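You operate a simulated robot arm through the tools that you are given. There is no shell and no other tool. Be economical: measure what you need, move in short steps, check, and stop when the job is done.

You run a simulated robot arm. Do the job below in one go: nothing can be reset, and whatever is moved stays where it is left.

JOB
Wash the crawled coat off the brown tile and dip it a third up in the bowl for 2 seconds.
Fine: wash it in the unlabelled pail, wipe its foot on the grey felt pad and put it back. Set down upright: what you pick out.
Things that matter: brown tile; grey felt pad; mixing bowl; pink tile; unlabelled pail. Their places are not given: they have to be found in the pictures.

The check looks at the end state, three seconds after you hand in, the way a careful person would. Anything else that was tipped, shoved, dropped, spilled or broken makes it a failure.

ROBOT AND FRAMES
A 6-joint arm with a two-finger parallel gripper, fixed in place. Base frame: the origin is at the foot of the arm, x ahead of it, y to its left, z up; the work surface is at about z = 0.88. Lengths are in m, angles in degrees, forces in N, time in s.
With the tool pointing down near the work surface it reaches from about 0.26 to 0.66 m from the base axis. Its first joint turns from -66.0 to 66.0 degrees. Payload 2.9 kg.
Tool frame: the origin (TCP) lies between the finger pads and is the grasp point; the fingertips stand 0.03 m ahead of it; z points along the fingers, y is the line along which they close. The gripper opens to 0.11 m. The fingers are 0.02 m wide and 0.01 m thick; the gripper's body (0.048 by 0.112 m) begins 0.055 m behind the TCP.
Orientation is told as [roll, pitch, yaw] about the base's x, y, z axes, in that order, counted from this pose: with the fingers straight down and closing along the base's y, the tool's x points along the base's -x, its y along +y and its z along -z.

CONTROLS
- The arm moves only by the tool play_rows. Its argument "series" is a list that holds one entry, the list of rows, each a list of 6 numbers: the shift along the base's x, y, z in units of 250 mm (1.0 is 250 mm), then the turn, a rotation vector about the base's x, y, z in units of 180 degrees (1.0 is 180 degrees). In form: [[[dx, dy, dz, wx, wy, wz], ...]]. A call has 1 to 12 rows; each row is the pose to reach, as a shift and turn from the pose commanded when the call began. "claw" is the gripper command, from -1 (fully open) to 1 (shut), values between in proportion, set as the call begins (left out, the last holds). A call with a number of a shift or a turn outside -1 to 1 is refused whole. A row lasts 0.2 s, in which the tool goes at most 0.05 m and 8.6 degrees; a call with a longer step from one row to the next is refused whole, and so is a gripper value outside its range. A pose out of reach is approached as far as the arm can. The call stops where the force on the tool passes 40 N (or 10 N more than at its start, if that is more) or the arm is blocked; 0.2 s more then pass. The fingers move at their own pace (about 0.108 m/s each) and stop on an object; they squeeze with about 20 N. The grip force told is the motor's: it shows also when the fingers shut on nothing. Time passes only in rows, and 0.2 s behind the last, so rows that repeat a pose let the fingers close. It gives the time, the measured TCP pose, the force on the tool (base axes), the opening and the grip force at its end, in the units of the frame above (readings bear some noise), with the torque about the TCP (base axes, N m) and any sound that the robot's microphone picked up.
- Cameras (640 x 400 px; columns grow to the right, rows downward): "scene" is fixed at [0.0843, 0.4301, 1.4035]; the picture's right is [-0.75, -0.66, 0.00], its down [-0.28, 0.32, -0.90] and it looks along [0.60, -0.68, -0.43] (base axes); focal length 265 px, centre (320, 200). "wrist" rides on the gripper at [0.072, 0.017, -0.103] in the tool frame; the picture's right is [-0.23, 0.97, 0.00], its down [-0.76, -0.18, -0.62] and it looks along [-0.61, -0.14, 0.78] (tool axes); focal length 222 px, centre (320, 200).
- snapshot(camera): a new picture of that camera. No time passes.
- probe_pixels(camera, pixels): for up to 12 pixels [column, row] of the newest picture of that camera ("zoom" is the newest enlarged one), the place [x, y, z] in the base frame of the surface seen there, good to about 0.003 m, but the place of the scene camera against the robot may be out by one fixed shift of up to 0.012 m in any direction. No time passes.
- enlarge(camera, box): a new picture of the part [left, top, right, bottom] of that camera's present view, enlarged. No time passes.
- close_job(): hands the job in; it is judged then, once.

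Work in short steps. Measure before you move; look again where a grasp or a placing could have gone wrong, and mend it. You have 80 turns and 34 pictures in all, those below and enlarged ones among them. Open the gripper and draw the arm clear of the work before you hand the job in, unless the task says otherwise; then end with one line.

The tools are called as a command line: name --argument value ..., lists and objects as JSON in quotes. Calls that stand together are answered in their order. play_rows: Moves the arm, as the interface text tells. Its arguments: {"type":"object","properties":{"series":{"type":"array","items":{"type":"array","items":{"type":"array","items":{"type":"number"}}}},"claw":{"type":"number"}},"required":["series"]} The other tools are called the same way: snapshot (camera) takes a picture; probe_pixels (camera, pixels) gives the place of the surface under pixels of a picture; enlarge (camera, box) takes an enlarged picture of a part of a camera's view; close_job () hands the job in.

At the start:

```text
time: 0.0
eef_pos: [0.3144, 0.0344, 1.3208]
ee_rot: [-0.1, 0.0, 0.1]
force: [-0.3, 0.4, 0.2]
ft_torque: [0.0, 0.02, 0.0]
finger_gap: 0.1101
finger_force: 0.1
```

scene: 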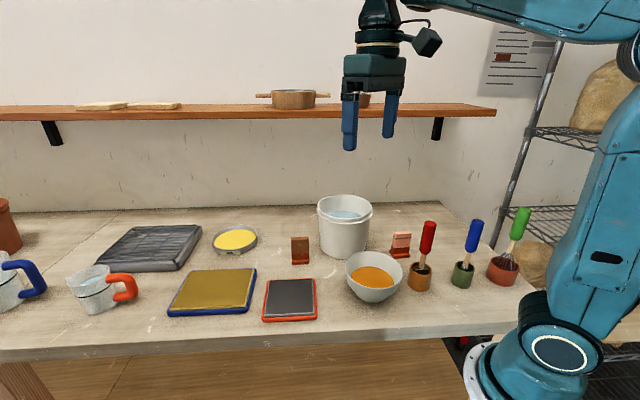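
wrist: 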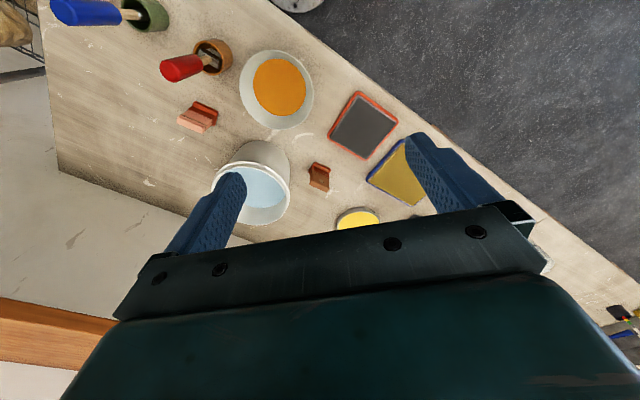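

The brown tile seems to be at (300,250), the pail at (345,225), the bowl at (374,275) and the grey pad at (289,298). I'll enlarge this area and measure.

enlarge --camera "scene" --box '[250, 180, 430, 330]'

enlarge --camera "wrist" --box '[160, 30, 420, 240]'

probe_pixels --camera "scene" --pixels '[[300, 240], [300, 250], [300, 262], [345, 214], [320, 206], [371, 206], [346, 197], [374, 277], [347, 270], [402, 270], [289, 298], [289, 325]]'

probe_pixels --camera "wrist" --pixels '[[318, 166], [320, 180], [312, 186], [279, 87], [262, 190], [363, 126], [400, 122], [329, 134], [358, 93], [370, 157], [335, 170], [290, 195]]'

```text
2.67 times, centred on (340, 255) of scene
```

zoom: 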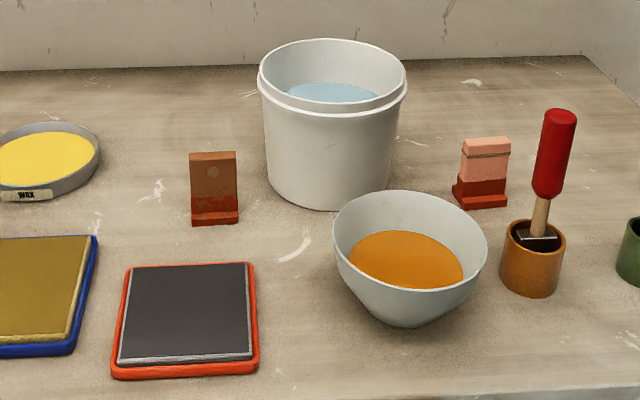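

```text
1.90 times, centred on (290, 135) of wrist
```

zoom: 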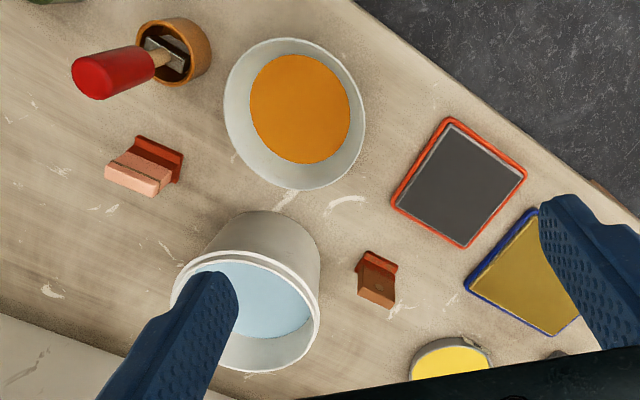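

```text
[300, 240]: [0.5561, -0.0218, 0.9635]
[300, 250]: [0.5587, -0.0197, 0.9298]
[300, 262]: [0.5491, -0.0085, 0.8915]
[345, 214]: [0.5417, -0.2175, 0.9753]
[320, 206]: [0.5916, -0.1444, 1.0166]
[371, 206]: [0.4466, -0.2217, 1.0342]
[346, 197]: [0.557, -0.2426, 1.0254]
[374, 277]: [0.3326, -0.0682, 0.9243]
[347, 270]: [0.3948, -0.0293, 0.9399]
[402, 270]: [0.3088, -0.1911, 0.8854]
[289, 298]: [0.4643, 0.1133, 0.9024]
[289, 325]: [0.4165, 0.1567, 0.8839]
```

```text
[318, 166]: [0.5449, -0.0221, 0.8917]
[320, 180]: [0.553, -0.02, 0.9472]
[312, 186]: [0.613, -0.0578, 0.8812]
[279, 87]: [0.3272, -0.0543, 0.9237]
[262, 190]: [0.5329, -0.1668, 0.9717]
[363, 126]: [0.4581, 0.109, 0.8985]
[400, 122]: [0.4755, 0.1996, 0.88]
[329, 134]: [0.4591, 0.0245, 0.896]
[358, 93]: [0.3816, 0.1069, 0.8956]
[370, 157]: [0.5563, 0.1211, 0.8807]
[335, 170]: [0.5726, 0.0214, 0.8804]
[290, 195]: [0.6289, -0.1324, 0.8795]
```

The brown tile is an upright plate with a red foot and a brown coat. I'll measure its corners, along with the bowl and glaze, the pail and the felt.

probe_pixels --camera "zoom" --pixels '[[364, 254], [396, 264], [357, 271], [363, 282], [397, 290], [360, 294], [390, 305], [377, 290], [300, 110], [252, 110], [348, 110], [300, 60]]'

probe_pixels --camera "zoom" --pixels '[[226, 110], [363, 110], [295, 41], [295, 186], [250, 216], [265, 290], [178, 285], [318, 300], [260, 370], [455, 125], [400, 200], [515, 180]]'

enlarge --camera "scene" --box '[280, 225, 330, 275]'

```text
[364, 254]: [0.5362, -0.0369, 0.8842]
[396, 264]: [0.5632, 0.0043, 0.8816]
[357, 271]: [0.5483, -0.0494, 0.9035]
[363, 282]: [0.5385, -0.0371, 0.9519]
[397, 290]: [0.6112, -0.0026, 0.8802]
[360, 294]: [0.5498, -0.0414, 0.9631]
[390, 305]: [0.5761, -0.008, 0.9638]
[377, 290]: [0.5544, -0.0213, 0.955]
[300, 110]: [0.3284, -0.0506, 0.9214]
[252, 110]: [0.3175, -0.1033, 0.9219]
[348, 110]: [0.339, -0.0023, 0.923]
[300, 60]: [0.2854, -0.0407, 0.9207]
```

```text
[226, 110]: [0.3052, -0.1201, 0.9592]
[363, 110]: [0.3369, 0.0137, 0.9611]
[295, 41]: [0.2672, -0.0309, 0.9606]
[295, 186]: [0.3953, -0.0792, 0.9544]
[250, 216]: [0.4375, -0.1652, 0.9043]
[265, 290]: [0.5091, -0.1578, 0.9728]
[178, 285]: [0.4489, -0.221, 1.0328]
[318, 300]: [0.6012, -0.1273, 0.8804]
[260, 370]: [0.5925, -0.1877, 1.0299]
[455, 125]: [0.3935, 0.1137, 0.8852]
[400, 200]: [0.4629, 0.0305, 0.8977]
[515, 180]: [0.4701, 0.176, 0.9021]
```

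```text
8.00 times, centred on (305, 250) of scene
```

zoom: 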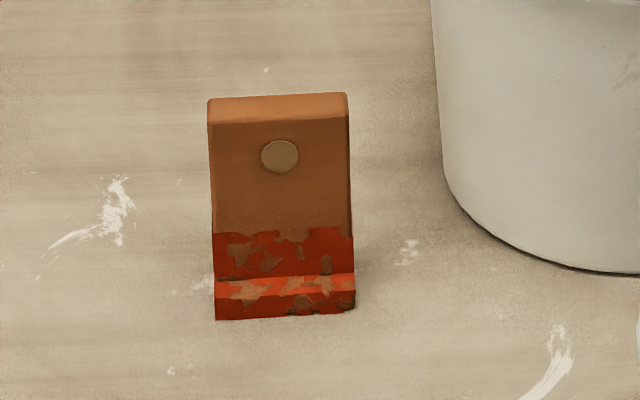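

The red, patchy coat covers the lower 40% or so of the tile (zoom rows 235–320). Before moving above it, I'll check where the shelf edge and the pail sit.

probe_pixels --camera "scene" --pixels '[[300, 117], [440, 113], [345, 195], [318, 212], [372, 212], [345, 230], [345, 255], [330, 213], [350, 217], [320, 198]]'

probe_pixels --camera "zoom" --pixels '[[215, 318], [354, 308], [215, 280], [352, 273], [213, 235], [350, 232], [212, 126], [346, 120], [210, 100], [344, 95], [280, 155]]'

```text
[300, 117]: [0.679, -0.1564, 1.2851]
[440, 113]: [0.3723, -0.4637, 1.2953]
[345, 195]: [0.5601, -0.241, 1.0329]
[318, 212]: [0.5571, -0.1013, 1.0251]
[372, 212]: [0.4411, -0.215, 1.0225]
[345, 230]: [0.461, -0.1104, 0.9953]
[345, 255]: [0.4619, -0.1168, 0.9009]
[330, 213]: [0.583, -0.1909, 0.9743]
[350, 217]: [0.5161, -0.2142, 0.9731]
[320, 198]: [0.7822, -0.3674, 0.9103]
```

```text
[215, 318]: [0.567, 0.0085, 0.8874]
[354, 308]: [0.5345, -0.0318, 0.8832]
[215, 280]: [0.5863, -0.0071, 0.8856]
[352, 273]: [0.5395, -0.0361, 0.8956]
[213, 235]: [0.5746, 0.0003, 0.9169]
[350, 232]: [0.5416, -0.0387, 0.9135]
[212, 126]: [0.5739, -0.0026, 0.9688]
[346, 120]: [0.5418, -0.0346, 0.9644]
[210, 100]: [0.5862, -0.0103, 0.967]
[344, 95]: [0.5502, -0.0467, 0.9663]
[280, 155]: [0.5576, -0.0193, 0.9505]
```

The shelf edge runs along x−y≈0.835 at z≈1.29, which leaves enough room. Next I move above the tile with yaw −40 and look down.

play_rows --claw -1 --series '[[[0.13, -0.03, -0.1, 0, 0, -0.03], [0.26, -0.06, -0.2, 0, 0, -0.06], [0.39, -0.09, -0.3, 0, 0, -0.09], [0.52, -0.12, -0.4, 0, 0, -0.12], [0.65, -0.15, -0.5, 0, 0, -0.15], [0.78, -0.18, -0.6, 0, 0, -0.18], [0.9, -0.21, -0.68, 0, 0, -0.2111], [0.99, -0.234, -0.68, 0, 0, -0.2222], [0.99, -0.234, -0.68, 0, 0, -0.2222]]]'

snapshot --camera "wrist"

```text
time: 2.0
eef_pos: [0.563, -0.0227, 1.1518]
ee_rot: [0.0, -0.1, -40.1]
force: [-0.4, -0.9, 0.0]
ft_torque: [0.0, 0.0, 0.01]
finger_gap: 0.1101
finger_force: 0.1
```

```text
28 pictures are left
```

wrist: 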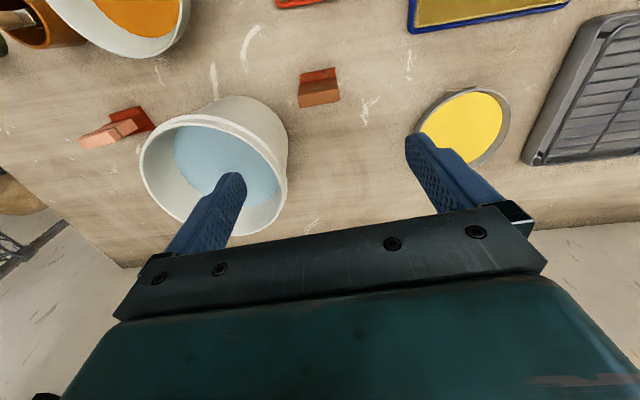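

The tile shows at (319,88). I'll enlarge it and measure the top face, and the pail as well.

enlarge --camera "wrist" --box '[280, 60, 360, 115]'

probe_pixels --camera "wrist" --pixels '[[142, 160], [210, 115], [286, 180], [245, 234], [190, 120], [275, 145], [165, 205], [180, 160], [200, 140], [150, 180], [262, 165], [283, 205]]'

```text
7.27 times, centred on (320, 88) of wrist
```

zoom: 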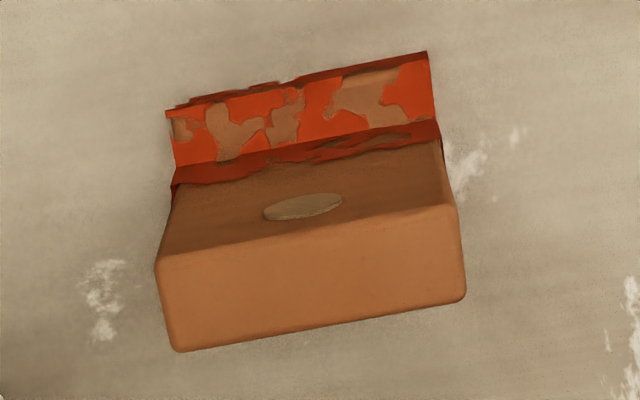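

```text
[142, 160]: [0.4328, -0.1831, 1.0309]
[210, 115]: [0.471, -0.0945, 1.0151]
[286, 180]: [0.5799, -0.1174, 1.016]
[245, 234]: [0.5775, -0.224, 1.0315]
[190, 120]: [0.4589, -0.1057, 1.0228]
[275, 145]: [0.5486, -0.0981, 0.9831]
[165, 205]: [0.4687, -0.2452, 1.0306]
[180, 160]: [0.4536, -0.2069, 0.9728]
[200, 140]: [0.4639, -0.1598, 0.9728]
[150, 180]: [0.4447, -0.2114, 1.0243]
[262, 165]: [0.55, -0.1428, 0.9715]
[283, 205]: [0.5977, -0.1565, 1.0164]
```

probe_pixels --camera "zoom" --pixels '[[165, 265], [450, 213], [180, 342], [460, 298], [315, 285], [310, 240], [178, 165], [436, 122], [172, 118], [425, 60], [180, 205], [445, 165]]'

```text
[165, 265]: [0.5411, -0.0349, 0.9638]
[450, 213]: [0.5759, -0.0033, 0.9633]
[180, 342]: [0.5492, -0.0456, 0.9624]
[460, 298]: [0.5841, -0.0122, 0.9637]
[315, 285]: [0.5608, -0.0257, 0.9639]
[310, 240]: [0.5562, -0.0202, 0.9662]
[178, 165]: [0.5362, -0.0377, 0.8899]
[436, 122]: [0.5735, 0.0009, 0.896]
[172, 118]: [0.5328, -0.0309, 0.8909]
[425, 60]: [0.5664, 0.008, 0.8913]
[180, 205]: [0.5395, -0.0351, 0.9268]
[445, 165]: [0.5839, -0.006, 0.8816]
```

The tile's top face is centred at (0.5626, −0.024), z 0.964, and measures 48 by 13 mm with the width at yaw −47. I open partly to stay clear of the pail and descend in steps.

play_rows --claw -0.36 --series '[[[0, 0, -0.1, 0, 0, -0.02], [0, 0, -0.2, 0, 0, -0.039], [0, 0, -0.35, 0, 0, -0.039], [0, 0, -0.48, 0, 0, -0.039], [0, 0, -0.55, 0, 0, -0.039], [0, 0, -0.55, 0, 0, -0.039]]]'

snapshot --camera "wrist"

```text
time: 3.4
eef_pos: [0.5623, -0.0228, 1.0127]
ee_rot: [0.1, -0.1, -46.9]
force: [-0.1, 0.5, -0.5]
ft_torque: [0.0, -0.02, 0.02]
finger_gap: 0.0746
finger_force: 0.0
```

```text
26 pictures are left
```

wrist: 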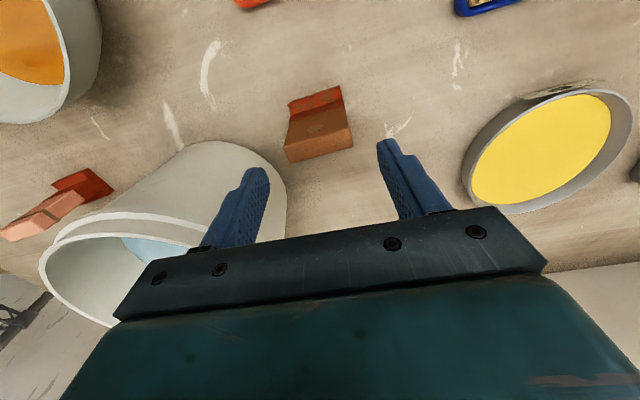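

The tile sits centred between the fingers and parallel to them. I'll check its top corners once from here.

probe_pixels --camera "wrist" --pixels '[[287, 151], [290, 160], [350, 131], [351, 145], [320, 147]]'

```text
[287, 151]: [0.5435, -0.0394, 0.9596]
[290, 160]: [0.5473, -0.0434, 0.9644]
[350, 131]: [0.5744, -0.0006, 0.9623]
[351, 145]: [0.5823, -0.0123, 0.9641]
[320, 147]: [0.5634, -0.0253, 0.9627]
```

The centre is confirmed at (0.562, −0.024), so I descend to z 0.966.

play_rows --series '[[[0, -0.003, -0.1, 0, 0, 0], [0, -0.005, -0.187, 0, 0, 0], [0, -0.005, -0.187, 0, 0, 0]]]'

play_rows --claw 1 --series '[[[0, 0, 0, 0, 0, 0], [0, 0, 0, 0, 0, 0], [0, 0, 0, 0, 0, 0], [0, 0, 0, 0, 0, 0]]]'

```text
time: 4.2
eef_pos: [0.5617, -0.0255, 0.967]
ee_rot: [0.0, -0.2, -47.0]
force: [-0.9, 0.2, -0.7]
ft_torque: [-0.04, -0.02, 0.0]
finger_gap: 0.0748
finger_force: 0.1
```

```text
time: 5.2
eef_pos: [0.5627, -0.025, 0.9676]
ee_rot: [-0.1, -0.1, -47.0]
force: [0.0, 0.1, 0.3]
ft_torque: [-0.03, 0.0, -0.02]
finger_gap: 0.0522
finger_force: 19.9
```

It's gripped at 52 mm. I lift straight up, check the grip, then cross to above the pail.

play_rows --series '[[[0, 0, 0.06, 0, 0, 0], [0, 0, 0.2, 0, 0, 0], [0, 0, 0.38, 0, 0, 0], [0, 0, 0.56, 0, 0, 0], [0, 0, 0.74, 0, 0, 0], [-0.05, -0.145, 0.74, 0, 0, 0], [-0.1, -0.29, 0.74, 0, 0, 0], [-0.15, -0.435, 0.74, 0, 0, 0], [-0.192, -0.58, 0.74, 0, 0, 0], [-0.192, -0.58, 0.74, 0, 0, 0]]]'

snapshot --camera "wrist"

snapshot --camera "scene"

```text
time: 7.4
eef_pos: [0.514, -0.1701, 1.1524]
ee_rot: [0.0, -0.1, -47.0]
force: [0.5, -0.1, -1.8]
ft_torque: [0.04, -0.03, -0.01]
finger_gap: 0.0521
finger_force: 19.3
```

```text
25 pictures are left
```

wrist: 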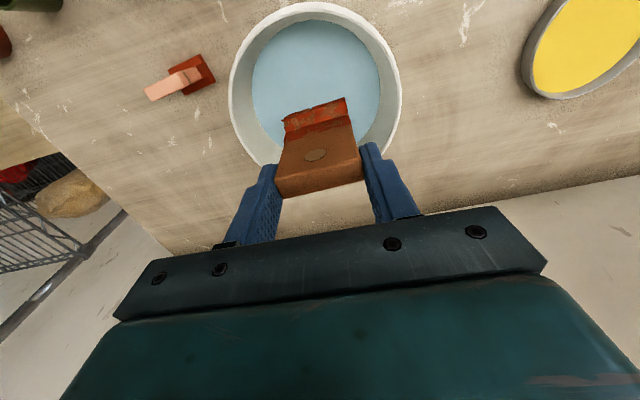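

```text
24 pictures are left
```

scene: 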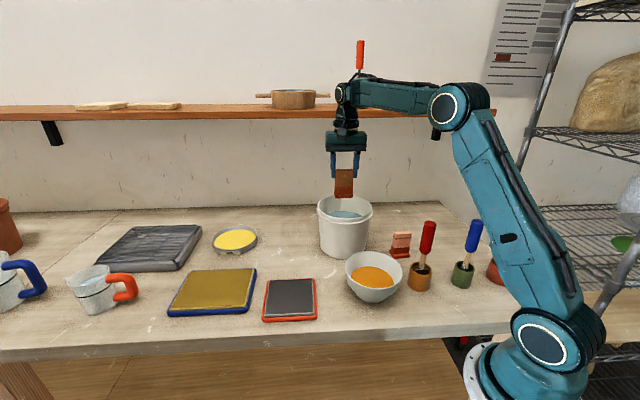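

The tile hangs straight above the pail. I'll measure the pail's rim and water from here to centre the dip.

probe_pixels --camera "wrist" --pixels '[[231, 90], [400, 90], [315, 5], [258, 90], [375, 90], [316, 25], [316, 60], [245, 140], [345, 101], [286, 122]]'

```text
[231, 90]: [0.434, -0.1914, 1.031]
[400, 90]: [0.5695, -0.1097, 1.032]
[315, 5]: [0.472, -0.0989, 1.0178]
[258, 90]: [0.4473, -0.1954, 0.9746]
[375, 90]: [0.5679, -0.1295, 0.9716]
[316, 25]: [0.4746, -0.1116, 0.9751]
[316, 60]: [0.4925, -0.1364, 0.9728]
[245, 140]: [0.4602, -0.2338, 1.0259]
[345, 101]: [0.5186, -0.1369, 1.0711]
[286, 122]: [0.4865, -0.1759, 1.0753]
```

The pail is centred at (0.514, −0.172) with the water at 0.973. I lower gently until about 58 mm is in, which is well past the coat line, and swish softly.

play_rows --series '[[[0, 0, -0.15, 0, 0, 0], [0, 0, -0.3, 0, 0, 0], [0, 0, -0.4, 0, 0, 0], [0, 0, -0.48, 0, 0, 0], [0, 0, -0.55, 0, 0, 0], [0, 0, -0.61, 0, 0, 0], [0, 0, -0.61, 0, 0, 0]]]'

play_rows --series '[[[0.03, 0.03, 0, 0, 0, 0], [0.06, 0.06, 0, 0, 0, 0], [0.03, 0.03, 0, 0, 0, 0], [0, 0, 0, 0, 0, 0], [-0.03, -0.03, 0, 0, 0, 0], [-0.06, -0.06, 0, 0, 0, 0], [-0.03, -0.03, 0, 0, 0, 0], [0, 0, 0, 0, 0, 0], [-0.03, 0.03, 0, 0, 0, 0], [0, 0, 0, 0, 0, 0], [0.03, -0.03, 0, 0, 0, 0], [0, 0, 0, 0, 0, 0]]]'

play_rows --series '[[[0.03, 0.03, 0, 0, 0, 0], [0.06, 0.06, 0, 0, 0, 0], [0.03, 0.03, 0, 0, 0, 0], [0, 0, 0, 0, 0, 0], [-0.03, -0.03, 0, 0, 0, 0], [-0.06, -0.06, 0, 0, 0, 0], [-0.03, -0.03, 0, 0, 0, 0], [0, 0, 0, 0, 0, 0], [-0.03, 0.03, 0, 0, 0, 0], [0, 0, 0, 0, 0, 0], [0.03, -0.03, 0, 0, 0, 0], [0, 0, 0, 0, 0, 0]]]'

play_rows --series '[[[0, 0, 0.06, 0, 0, 0], [0, 0, 0.14, 0, 0, 0], [0, 0, 0.24, 0, 0, 0], [0, 0, 0.36, 0, 0, 0], [0, 0, 0.48, 0, 0, 0], [0, 0, 0.61, 0, 0, 0], [0, 0, 0.61, 0, 0, 0], [0, 0, 0.61, 0, 0, 0], [0, 0, 0.61, 0, 0, 0], [0, 0, 0.61, 0, 0, 0]]]'

enlarge --camera "wrist" --box '[220, 60, 420, 220]'

enlarge --camera "scene" --box '[300, 140, 400, 240]'

```text
time: 9.0
eef_pos: [0.5162, -0.1701, 0.9977]
ee_rot: [0.0, 0.0, -47.1]
force: [-0.9, 0.7, -1.6]
ft_torque: [-0.03, -0.03, 0.0]
finger_gap: 0.0521
finger_force: 19.6
```

```text
time: 11.6
eef_pos: [0.5151, -0.1698, 0.9985]
ee_rot: [0.0, -0.1, -47.1]
force: [0.4, -1.2, -0.4]
ft_torque: [-0.02, 0.0, -0.01]
finger_gap: 0.0522
finger_force: 20.4
```

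```text
time: 14.2
eef_pos: [0.5145, -0.1704, 0.9998]
ee_rot: [-0.1, -0.1, -47.0]
force: [0.3, 0.5, -0.8]
ft_torque: [-0.02, 0.02, 0.01]
finger_gap: 0.052
finger_force: 20.2
```

```text
time: 16.4
eef_pos: [0.5156, -0.1702, 1.1511]
ee_rot: [0.1, 0.0, -46.9]
force: [-0.3, 0.3, -1.7]
ft_torque: [0.01, 0.05, 0.02]
finger_gap: 0.0518
finger_force: 19.9
```

```text
2.50 times, centred on (320, 140) of wrist
```

zoom: 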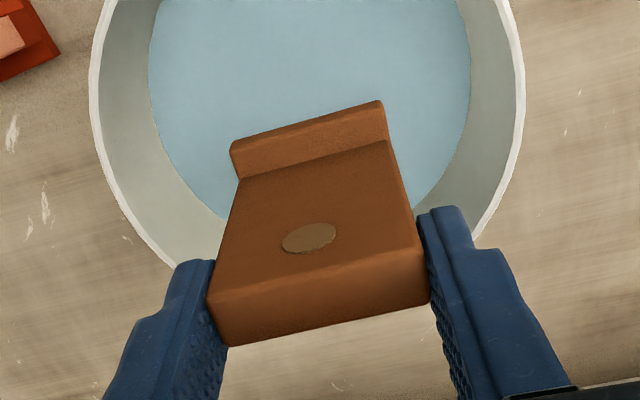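

```text
4.00 times, centred on (350, 190) of scene
```

zoom: 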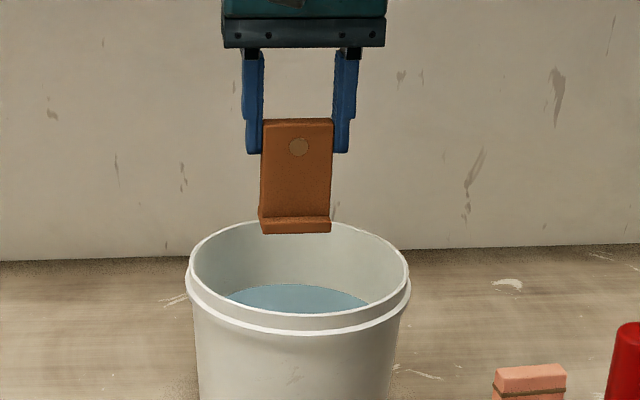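

The coat is fully gone and only brown body shows. I drip a little over the pail, then measure the bowl and the red brush beside it.

play_rows --series '[[[0, 0, 0, 0, 0, 0], [0, 0, 0, 0, 0, 0], [0, 0, 0, 0, 0, 0], [0, 0, 0, 0, 0, 0], [0, 0, 0, 0, 0, 0], [0, 0, 0, 0, 0, 0], [0, 0, 0, 0, 0, 0], [0, 0, 0, 0, 0, 0], [0, 0, 0, 0, 0, 0], [0, 0, 0, 0, 0, 0], [0, 0, 0, 0, 0, 0], [0, 0, 0, 0, 0, 0]]]'

probe_pixels --camera "scene" --pixels '[[428, 223], [428, 240], [421, 270], [425, 260], [421, 290], [346, 262], [403, 262], [374, 253], [374, 287], [353, 276], [392, 276], [400, 240]]'

```text
time: 19.0
eef_pos: [0.5142, -0.1698, 1.1512]
ee_rot: [0.0, -0.1, -46.9]
force: [-0.1, 0.3, -0.2]
ft_torque: [-0.01, 0.0, -0.01]
finger_gap: 0.0518
finger_force: 19.7
```

```text
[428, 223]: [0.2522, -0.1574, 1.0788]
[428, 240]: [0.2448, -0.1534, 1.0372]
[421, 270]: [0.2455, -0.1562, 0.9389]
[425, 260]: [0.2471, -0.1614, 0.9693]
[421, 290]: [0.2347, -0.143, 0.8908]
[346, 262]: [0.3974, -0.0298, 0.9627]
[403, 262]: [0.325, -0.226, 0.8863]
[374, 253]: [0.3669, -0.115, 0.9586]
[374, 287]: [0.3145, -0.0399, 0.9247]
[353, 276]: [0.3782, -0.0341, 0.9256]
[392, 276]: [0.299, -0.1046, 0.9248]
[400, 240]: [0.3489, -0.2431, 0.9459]
```

The brush stands at about (0.25, −0.155), roughly 7 cm from the gripper's place over the bowl. I cross to above the bowl at (0.331, −0.058), keeping this height.

play_rows --series '[[[-0.122, 0.075, 0, 0, 0, 0], [-0.244, 0.15, 0, 0, 0, 0], [-0.366, 0.224, 0, 0, 0, 0], [-0.488, 0.3, 0, 0, 0, 0], [-0.61, 0.374, 0, 0, 0, 0], [-0.732, 0.448, 0, 0, 0, 0], [-0.732, 0.448, 0, 0, 0, 0]]]'

snapshot --camera "wrist"

snapshot --camera "scene"

```text
time: 20.6
eef_pos: [0.33, -0.0568, 1.1506]
ee_rot: [-0.1, -0.2, -47.0]
force: [0.0, -0.2, -1.1]
ft_torque: [0.0, 0.01, 0.0]
finger_gap: 0.0518
finger_force: 19.9
```

```text
21 pictures are left
```

wrist: 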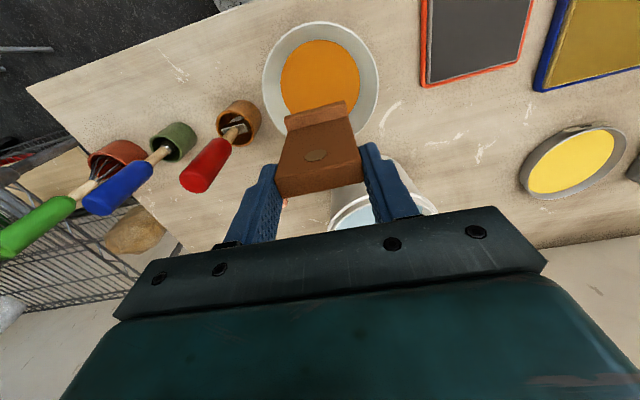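

```text
20 pictures are left
```

scene: 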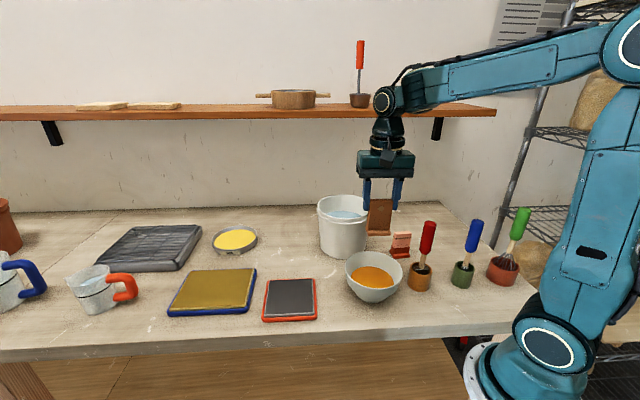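

I'll measure the glaze and rim from this closer view, plus the foot of the held tile.

probe_pixels --camera "wrist" --pixels '[[282, 80], [358, 80], [320, 42], [320, 80], [264, 80], [377, 80], [320, 23], [300, 30], [286, 122], [345, 105], [284, 117], [347, 101]]'

```text
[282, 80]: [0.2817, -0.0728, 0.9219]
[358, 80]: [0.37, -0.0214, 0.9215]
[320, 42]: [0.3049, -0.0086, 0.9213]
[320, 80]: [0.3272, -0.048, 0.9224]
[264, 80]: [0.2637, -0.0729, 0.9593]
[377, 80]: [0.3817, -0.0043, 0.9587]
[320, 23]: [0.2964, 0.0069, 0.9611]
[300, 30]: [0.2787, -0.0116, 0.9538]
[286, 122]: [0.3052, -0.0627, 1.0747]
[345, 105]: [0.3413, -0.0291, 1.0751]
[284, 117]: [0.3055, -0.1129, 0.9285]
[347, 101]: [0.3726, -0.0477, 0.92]
```

The tile's foot is centred over the glaze circle at about (0.328, −0.053), z 0.922. I lower to 5 mm above the glaze first.

play_rows --series '[[[-0.01, 0, -0.14, 0, 0, 0], [-0.01, 0, -0.28, 0, 0, 0], [-0.01, 0, -0.42, 0, 0, 0], [-0.01, 0, -0.552, 0, 0, 0], [-0.01, 0, -0.552, 0, 0, 0]]]'

enlarge --camera "scene" --box '[330, 190, 430, 310]'

```text
time: 21.8
eef_pos: [0.3298, -0.0565, 1.0136]
ee_rot: [0.0, -0.2, -47.1]
force: [0.4, 1.3, -1.3]
ft_torque: [-0.01, -0.02, -0.02]
finger_gap: 0.0518
finger_force: 20.0
```

```text
3.33 times, centred on (380, 250) of scene
```

zoom: 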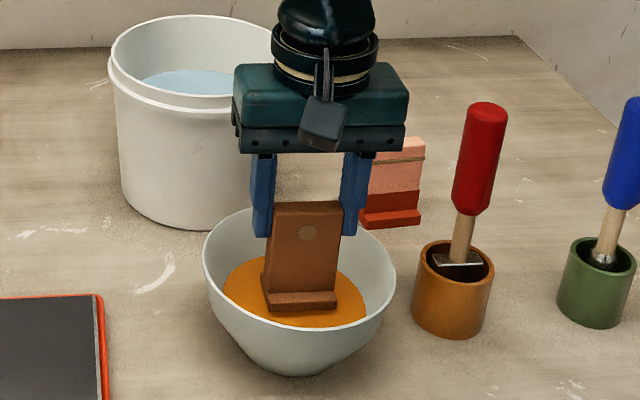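

The foot hovers just above the glaze with clearance all round. I dip 28 mm deep, hold for 2 s and come back out in one call.

play_rows --series '[[[0, 0, -0.132, 0, 0, 0], [0, 0, -0.132, 0, 0, 0], [0, 0, -0.132, 0, 0, 0], [0, 0, -0.132, 0, 0, 0], [0, 0, -0.132, 0, 0, 0], [0, 0, -0.132, 0, 0, 0], [0, 0, -0.132, 0, 0, 0], [0, 0, -0.132, 0, 0, 0], [0, 0, -0.132, 0, 0, 0], [0, 0, -0.132, 0, 0, 0], [0, 0, -0.132, 0, 0, 0], [0, 0, 0.06, 0, 0, 0]]]'

enlarge --camera "scene" --box '[330, 190, 430, 310]'

```text
time: 24.4
eef_pos: [0.3293, -0.0581, 1.0298]
ee_rot: [-0.1, -0.1, -46.9]
force: [-0.2, -0.3, -0.6]
ft_torque: [-0.02, -0.01, 0.01]
finger_gap: 0.0518
finger_force: 20.3
```

```text
3.33 times, centred on (380, 250) of scene
```

zoom: 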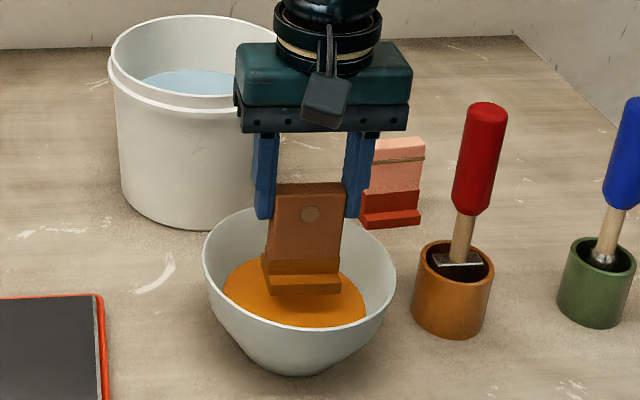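

The glaze line sits at about a third. I rise a bit and let it drip over the bowl.

play_rows --series '[[[0, 0, 0.04, 0, 0, 0], [0, 0, 0.04, 0, 0, 0], [0, 0, 0.04, 0, 0, 0], [0, 0, 0.04, 0, 0, 0], [0, 0, 0.04, 0, 0, 0], [0, 0, 0.04, 0, 0, 0], [0, 0, 0.04, 0, 0, 0], [0, 0, 0.04, 0, 0, 0], [0, 0, 0.04, 0, 0, 0], [0, 0, 0.04, 0, 0, 0], [0, 0, 0.04, 0, 0, 0], [0, 0, 0.04, 0, 0, 0]]]'

play_rows --series '[[[0, 0, 0, 0, 0, 0], [0, 0, 0, 0, 0, 0], [0, 0, 0, 0, 0, 0], [0, 0, 0, 0, 0, 0], [0, 0, 0, 0, 0, 0], [0, 0, 0, 0, 0, 0], [0, 0, 0.12, 0, 0, 0], [0, 0, 0.24, 0, 0, 0], [0, 0, 0.36, 0, 0, 0], [0, 0, 0.36, 0, 0, 0]]]'

snapshot --camera "wrist"

```text
time: 27.0
eef_pos: [0.3302, -0.0574, 1.0402]
ee_rot: [0.1, -0.1, -47.0]
force: [0.4, 0.4, -1.0]
ft_torque: [-0.01, -0.02, -0.01]
finger_gap: 0.0517
finger_force: 19.6
```

```text
time: 29.2
eef_pos: [0.3291, -0.0571, 1.1301]
ee_rot: [-0.1, -0.1, -47.0]
force: [0.1, -0.2, -1.2]
ft_torque: [0.02, -0.02, -0.02]
finger_gap: 0.0518
finger_force: 20.2
```

```text
17 pictures are left
```

wrist: 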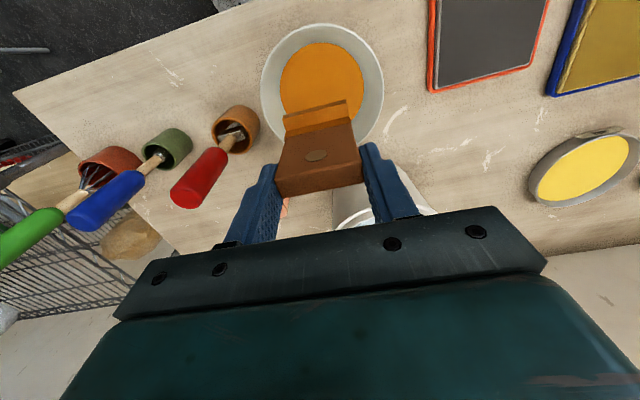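

There's no dripping. I cross to above the grey felt at about (0.455, 0.105).

play_rows --series '[[[0.1, 0.13, 0, 0, 0, 0], [0.2, 0.26, 0, 0, 0, 0], [0.3, 0.39, 0, 0, 0, 0], [0.4, 0.52, 0, 0, 0, 0], [0.504, 0.648, 0, 0, 0, 0], [0.504, 0.648, 0, 0, 0, 0]]]'

snapshot --camera "wrist"

enlarge --camera "scene" --box '[220, 170, 360, 330]'

```text
time: 30.6
eef_pos: [0.457, 0.1067, 1.1288]
ee_rot: [0.1, 0.0, -46.9]
force: [1.1, -0.4, -0.9]
ft_torque: [0.02, -0.01, -0.01]
finger_gap: 0.0516
finger_force: 19.9
```

```text
16 pictures are left
```

wrist: 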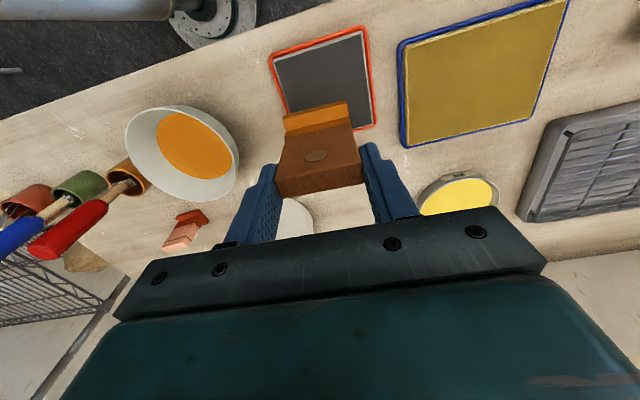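

```text
2.50 times, centred on (290, 250) of scene
```

zoom: 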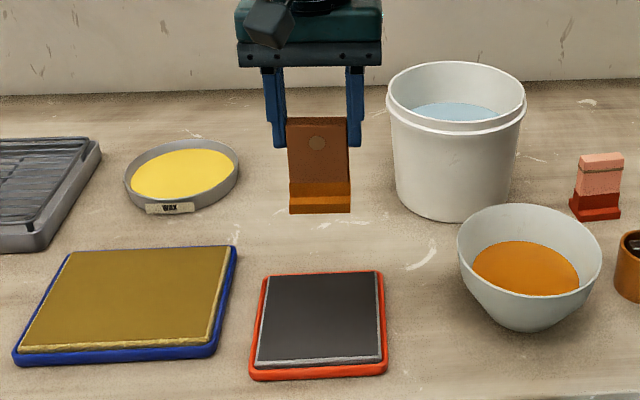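

probe_pixels --camera "wrist" --pixels '[[276, 62], [362, 36], [369, 122], [320, 75], [300, 90], [270, 55], [364, 29], [374, 128], [330, 60], [285, 100]]'

probe_pixels --camera "zoom" --pixels '[[272, 279], [375, 275], [382, 355], [262, 362], [320, 315], [320, 340]]'

```text
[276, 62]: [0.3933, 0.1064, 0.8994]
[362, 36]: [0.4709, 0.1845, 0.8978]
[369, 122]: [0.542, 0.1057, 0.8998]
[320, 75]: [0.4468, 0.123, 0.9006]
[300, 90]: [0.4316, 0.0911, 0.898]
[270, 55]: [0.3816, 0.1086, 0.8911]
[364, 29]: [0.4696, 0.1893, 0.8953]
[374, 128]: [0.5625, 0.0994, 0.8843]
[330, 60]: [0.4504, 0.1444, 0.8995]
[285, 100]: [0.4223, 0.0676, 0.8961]
```

```text
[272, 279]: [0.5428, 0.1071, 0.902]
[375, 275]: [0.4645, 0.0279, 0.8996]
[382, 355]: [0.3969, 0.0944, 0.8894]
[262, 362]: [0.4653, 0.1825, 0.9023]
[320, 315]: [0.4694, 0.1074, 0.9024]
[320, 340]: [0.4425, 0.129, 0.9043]
```

The felt is a 0.11 m square centred at (0.468, 0.106), with its top at about 0.899. I lower to 6 mm above it, then feel for contact in small steps.

play_rows --series '[[[0.052, -0.012, -0.13, 0, 0, 0], [0.052, -0.012, -0.28, 0, 0, 0], [0.052, -0.012, -0.42, 0, 0, 0], [0.052, -0.012, -0.546, 0, 0, 0], [0.052, -0.012, -0.546, 0, 0, 0]]]'

play_rows --series '[[[0, 0, -0.012, 0, 0, 0], [0, 0, -0.02, 0, 0, 0], [0, 0, -0.026, 0, 0, 0], [0, 0, -0.026, 0, 0, 0]]]'

```text
time: 31.8
eef_pos: [0.468, 0.1008, 0.9924]
ee_rot: [0.0, 0.0, -47.0]
force: [0.4, -0.3, -1.1]
ft_torque: [-0.01, 0.01, 0.01]
finger_gap: 0.0516
finger_force: 20.0
```

```text
time: 32.8
eef_pos: [0.4688, 0.1017, 0.9852]
ee_rot: [0.0, 0.0, -47.0]
force: [0.5, 0.7, -1.5]
ft_torque: [-0.02, 0.03, 0.01]
finger_gap: 0.0519
finger_force: 20.1
```

No contact yet (force about 1 N). I go down in half-millimetre steps.

play_rows --series '[[[0, 0, -0.003, 0, 0, 0], [0, 0, -0.006, 0, 0, 0], [0, 0, -0.006, 0, 0, 0]]]'

```text
time: 33.6
eef_pos: [0.4684, 0.1012, 0.9858]
ee_rot: [0.0, -0.3, -47.0]
force: [-2.9, 0.9, 14.0]
ft_torque: [0.12, 0.28, 0.05]
finger_gap: 0.0515
finger_force: 20.5
```

There is 14 N of contact. I ease off slightly and wipe back and forth along the tile's width, ±18 mm.

play_rows --series '[[[0, 0, 0.003, 0, 0, 0], [0.025, 0.023, 0.003, 0, 0, 0], [0.05, 0.046, 0.003, 0, 0, 0], [0.025, 0.023, 0.003, 0, 0, 0], [0, 0, 0.003, 0, 0, 0], [-0.025, -0.023, 0.003, 0, 0, 0], [-0.05, -0.046, 0.003, 0, 0, 0], [-0.025, -0.023, 0.003, 0, 0, 0], [0, 0, 0.003, 0, 0, 0]]]'

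```text
time: 35.6
eef_pos: [0.4685, 0.1006, 0.985]
ee_rot: [-0.1, -0.1, -47.1]
force: [-1.0, -1.7, 5.2]
ft_torque: [-0.09, 0.02, -0.03]
finger_gap: 0.0515
finger_force: 20.0
```

Contact stays at 5 N and the grip is steady. I do one more wider stroke, then lift and look.

play_rows --series '[[[0.03, 0.028, 0, 0, 0, 0], [0.06, 0.056, 0, 0, 0, 0], [0.03, 0.028, 0, 0, 0, 0], [0, 0, 0, 0, 0, 0], [-0.03, -0.028, 0, 0, 0, 0], [-0.06, -0.056, 0, 0, 0, 0], [-0.03, -0.028, 0, 0, 0, 0], [0, 0, 0, 0, 0, 0], [0, 0, 0.05, 0, 0, 0], [0, 0, 0.2, 0, 0, 0], [0, 0, 0.38, 0, 0, 0], [0, 0, 0.38, 0, 0, 0]]]'

snapshot --camera "wrist"

enlarge --camera "scene" --box '[220, 180, 350, 330]'

```text
time: 38.2
eef_pos: [0.469, 0.1014, 1.0797]
ee_rot: [0.0, -0.1, -47.1]
force: [0.4, 0.5, -1.2]
ft_torque: [0.01, -0.04, -0.06]
finger_gap: 0.0516
finger_force: 19.5
```

```text
14 pictures are left
```

wrist: 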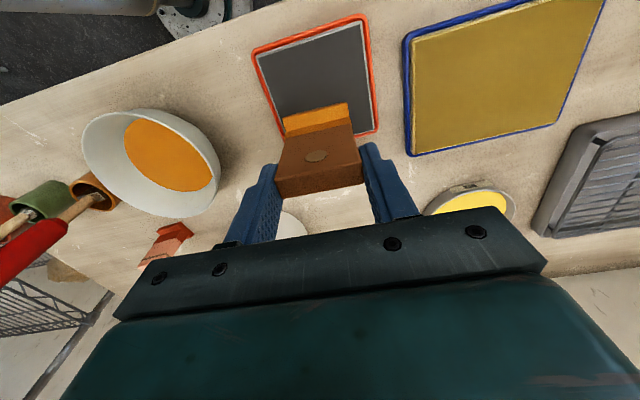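

```text
2.67 times, centred on (285, 255) of scene
```

zoom: 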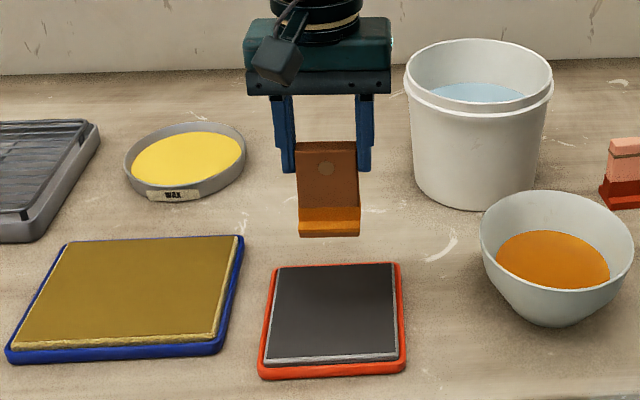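

I'll look closely at the felt and the foot's lower edge.

enlarge --camera "scene" --box '[270, 225, 330, 325]'

```text
4.00 times, centred on (300, 275) of scene
```

zoom: 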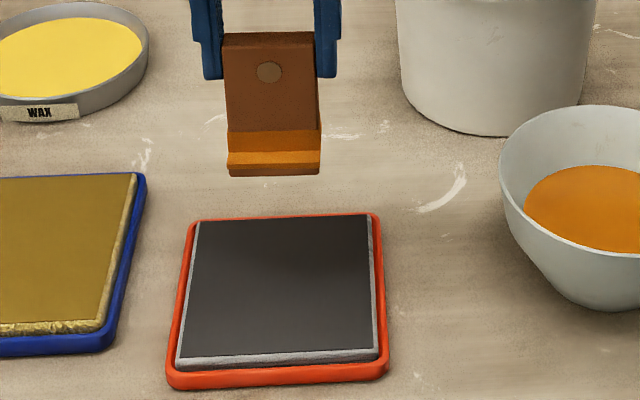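

The foot's bottom band is now bare brown, so it's wiped, and the glaze above it is intact. Now I carry the tile to just above its original spot.

play_rows --series '[[[0.08, -0.1, 0, 0, 0, 0], [0.16, -0.2, 0, 0, 0, 0], [0.24, -0.31, 0, 0, 0, 0], [0.32, -0.42, 0, 0, 0, 0], [0.378, -0.504, 0, 0, 0, 0], [0.378, -0.504, -0.12, 0, 0, 0], [0.378, -0.504, -0.25, 0, 0, 0], [0.378, -0.504, -0.36, 0, 0, 0], [0.378, -0.504, -0.433, 0, 0, 0], [0.378, -0.504, -0.433, 0, 0, 0]]]'

play_rows --series '[[[0, 0, -0.008, 0, 0, 0], [0, 0, -0.014, 0, 0, 0], [0, 0, -0.019, 0, 0, 0], [0, 0, -0.019, 0, 0, 0]]]'

```text
time: 40.4
eef_pos: [0.5627, -0.0242, 0.9733]
ee_rot: [0.0, -0.1, -46.9]
force: [0.3, -0.3, -1.2]
ft_torque: [-0.03, 0.0, -0.02]
finger_gap: 0.0515
finger_force: 19.7
```

```text
time: 41.4
eef_pos: [0.5628, -0.0251, 0.9663]
ee_rot: [0.0, -0.2, -47.0]
force: [1.0, 0.5, -1.2]
ft_torque: [0.01, 0.0, -0.03]
finger_gap: 0.0517
finger_force: 19.9
```

No contact yet, so I lower a little further until it's felt.

play_rows --series '[[[0, 0, -0.002, 0, 0, 0], [0, 0, -0.004, 0, 0, 0], [0, 0, -0.004, 0, 0, 0]]]'

```text
time: 42.2
eef_pos: [0.5624, -0.0244, 0.9668]
ee_rot: [0.0, -0.2, -47.0]
force: [-2.0, 0.8, 9.1]
ft_torque: [0.07, 0.32, 0.0]
finger_gap: 0.0515
finger_force: 19.9
```

The tile touches the table with 9 N. I ease off slightly, open partly, check, and then rise.

play_rows --series '[[[0, 0, 0.002, 0, 0, 0], [0, 0, 0.002, 0, 0, 0]]]'

play_rows --claw -0.36 --series '[[[0, 0, 0, 0, 0, 0], [0, 0, 0, 0, 0, 0], [0, 0, 0, 0, 0, 0]]]'

play_rows --series '[[[0, 0, 0.05, 0, 0, 0], [0, 0, 0.15, 0, 0, 0], [0, 0, 0.3, 0, 0, 0], [0, 0, 0.48, 0, 0, 0], [0, 0, 0.66, 0, 0, 0], [0, 0, 0.8, 0, 0, 0], [-0.15, 0.1, 0.8, 0, 0, 0], [-0.3, 0.2, 0.8, 0, 0, 0], [-0.45, 0.3, 0.8, 0, 0, 0], [-0.6, 0.4, 0.8, 0, 0, 0], [-0.6, 0.4, 0.8, 0, 0, 0]]]'

snapshot --camera "scene"

enlarge --camera "scene" --box '[270, 220, 340, 280]'

```text
time: 42.8
eef_pos: [0.5626, -0.0252, 0.9667]
ee_rot: [0.1, -0.2, -47.0]
force: [-1.7, -0.4, 11.0]
ft_torque: [0.03, 0.16, 0.0]
finger_gap: 0.0516
finger_force: 19.9
```

```text
time: 43.6
eef_pos: [0.5611, -0.0248, 0.9662]
ee_rot: [0.0, -0.2, -47.0]
force: [-0.1, 0.1, -0.1]
ft_torque: [-0.02, 0.0, 0.01]
finger_gap: 0.0748
finger_force: 0.1
```

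```text
time: 46.0
eef_pos: [0.412, 0.0748, 1.1653]
ee_rot: [0.0, -0.1, -47.0]
force: [-0.4, -0.4, 0.6]
ft_torque: [0.0, -0.02, -0.04]
finger_gap: 0.0748
finger_force: 0.0
```

```text
11 pictures are left
```

scene: 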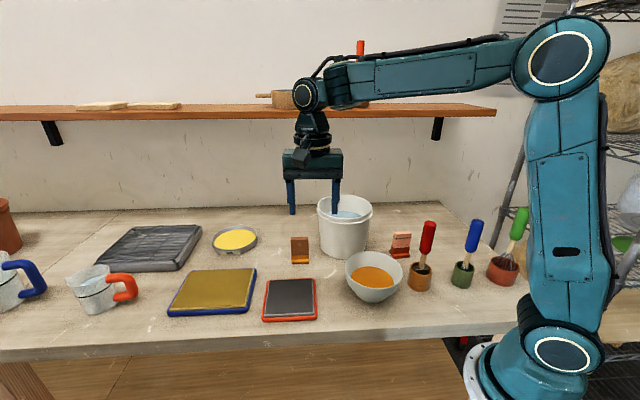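

```text
6.67 times, centred on (305, 250) of scene
```

zoom: 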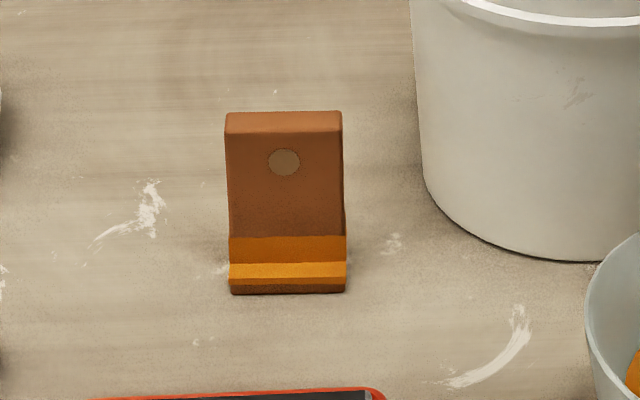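

The tile stands upright in its old place, washed, glazed a third up and with a clean foot, and nothing else was disturbed. I open fully, lift clear and hand in.

play_rows --claw -1 --series '[[[-0.1, 0, 0.15, 0, 0, 0], [-0.2, 0, 0.3, 0, 0, 0], [-0.3, 0, 0.45, 0, 0, 0], [-0.36, 0, 0.6, 0, 0, 0], [-0.36, 0, 0.6, 0, 0, 0]]]'

close_job

```text
time: 47.2
eef_pos: [0.3205, 0.0746, 1.3161]
ee_rot: [0.0, -0.1, -46.9]
force: [1.2, -0.2, 0.1]
ft_torque: [0.0, 0.03, -0.01]
finger_gap: 0.11
finger_force: 0.0
```

```text
The job is handed in.
```

I washed the crawled coat off the brown tile in the pail, dipped the tile a third up in the bowl for 2 seconds, wiped its foot on the grey felt and set it back upright in its old place.
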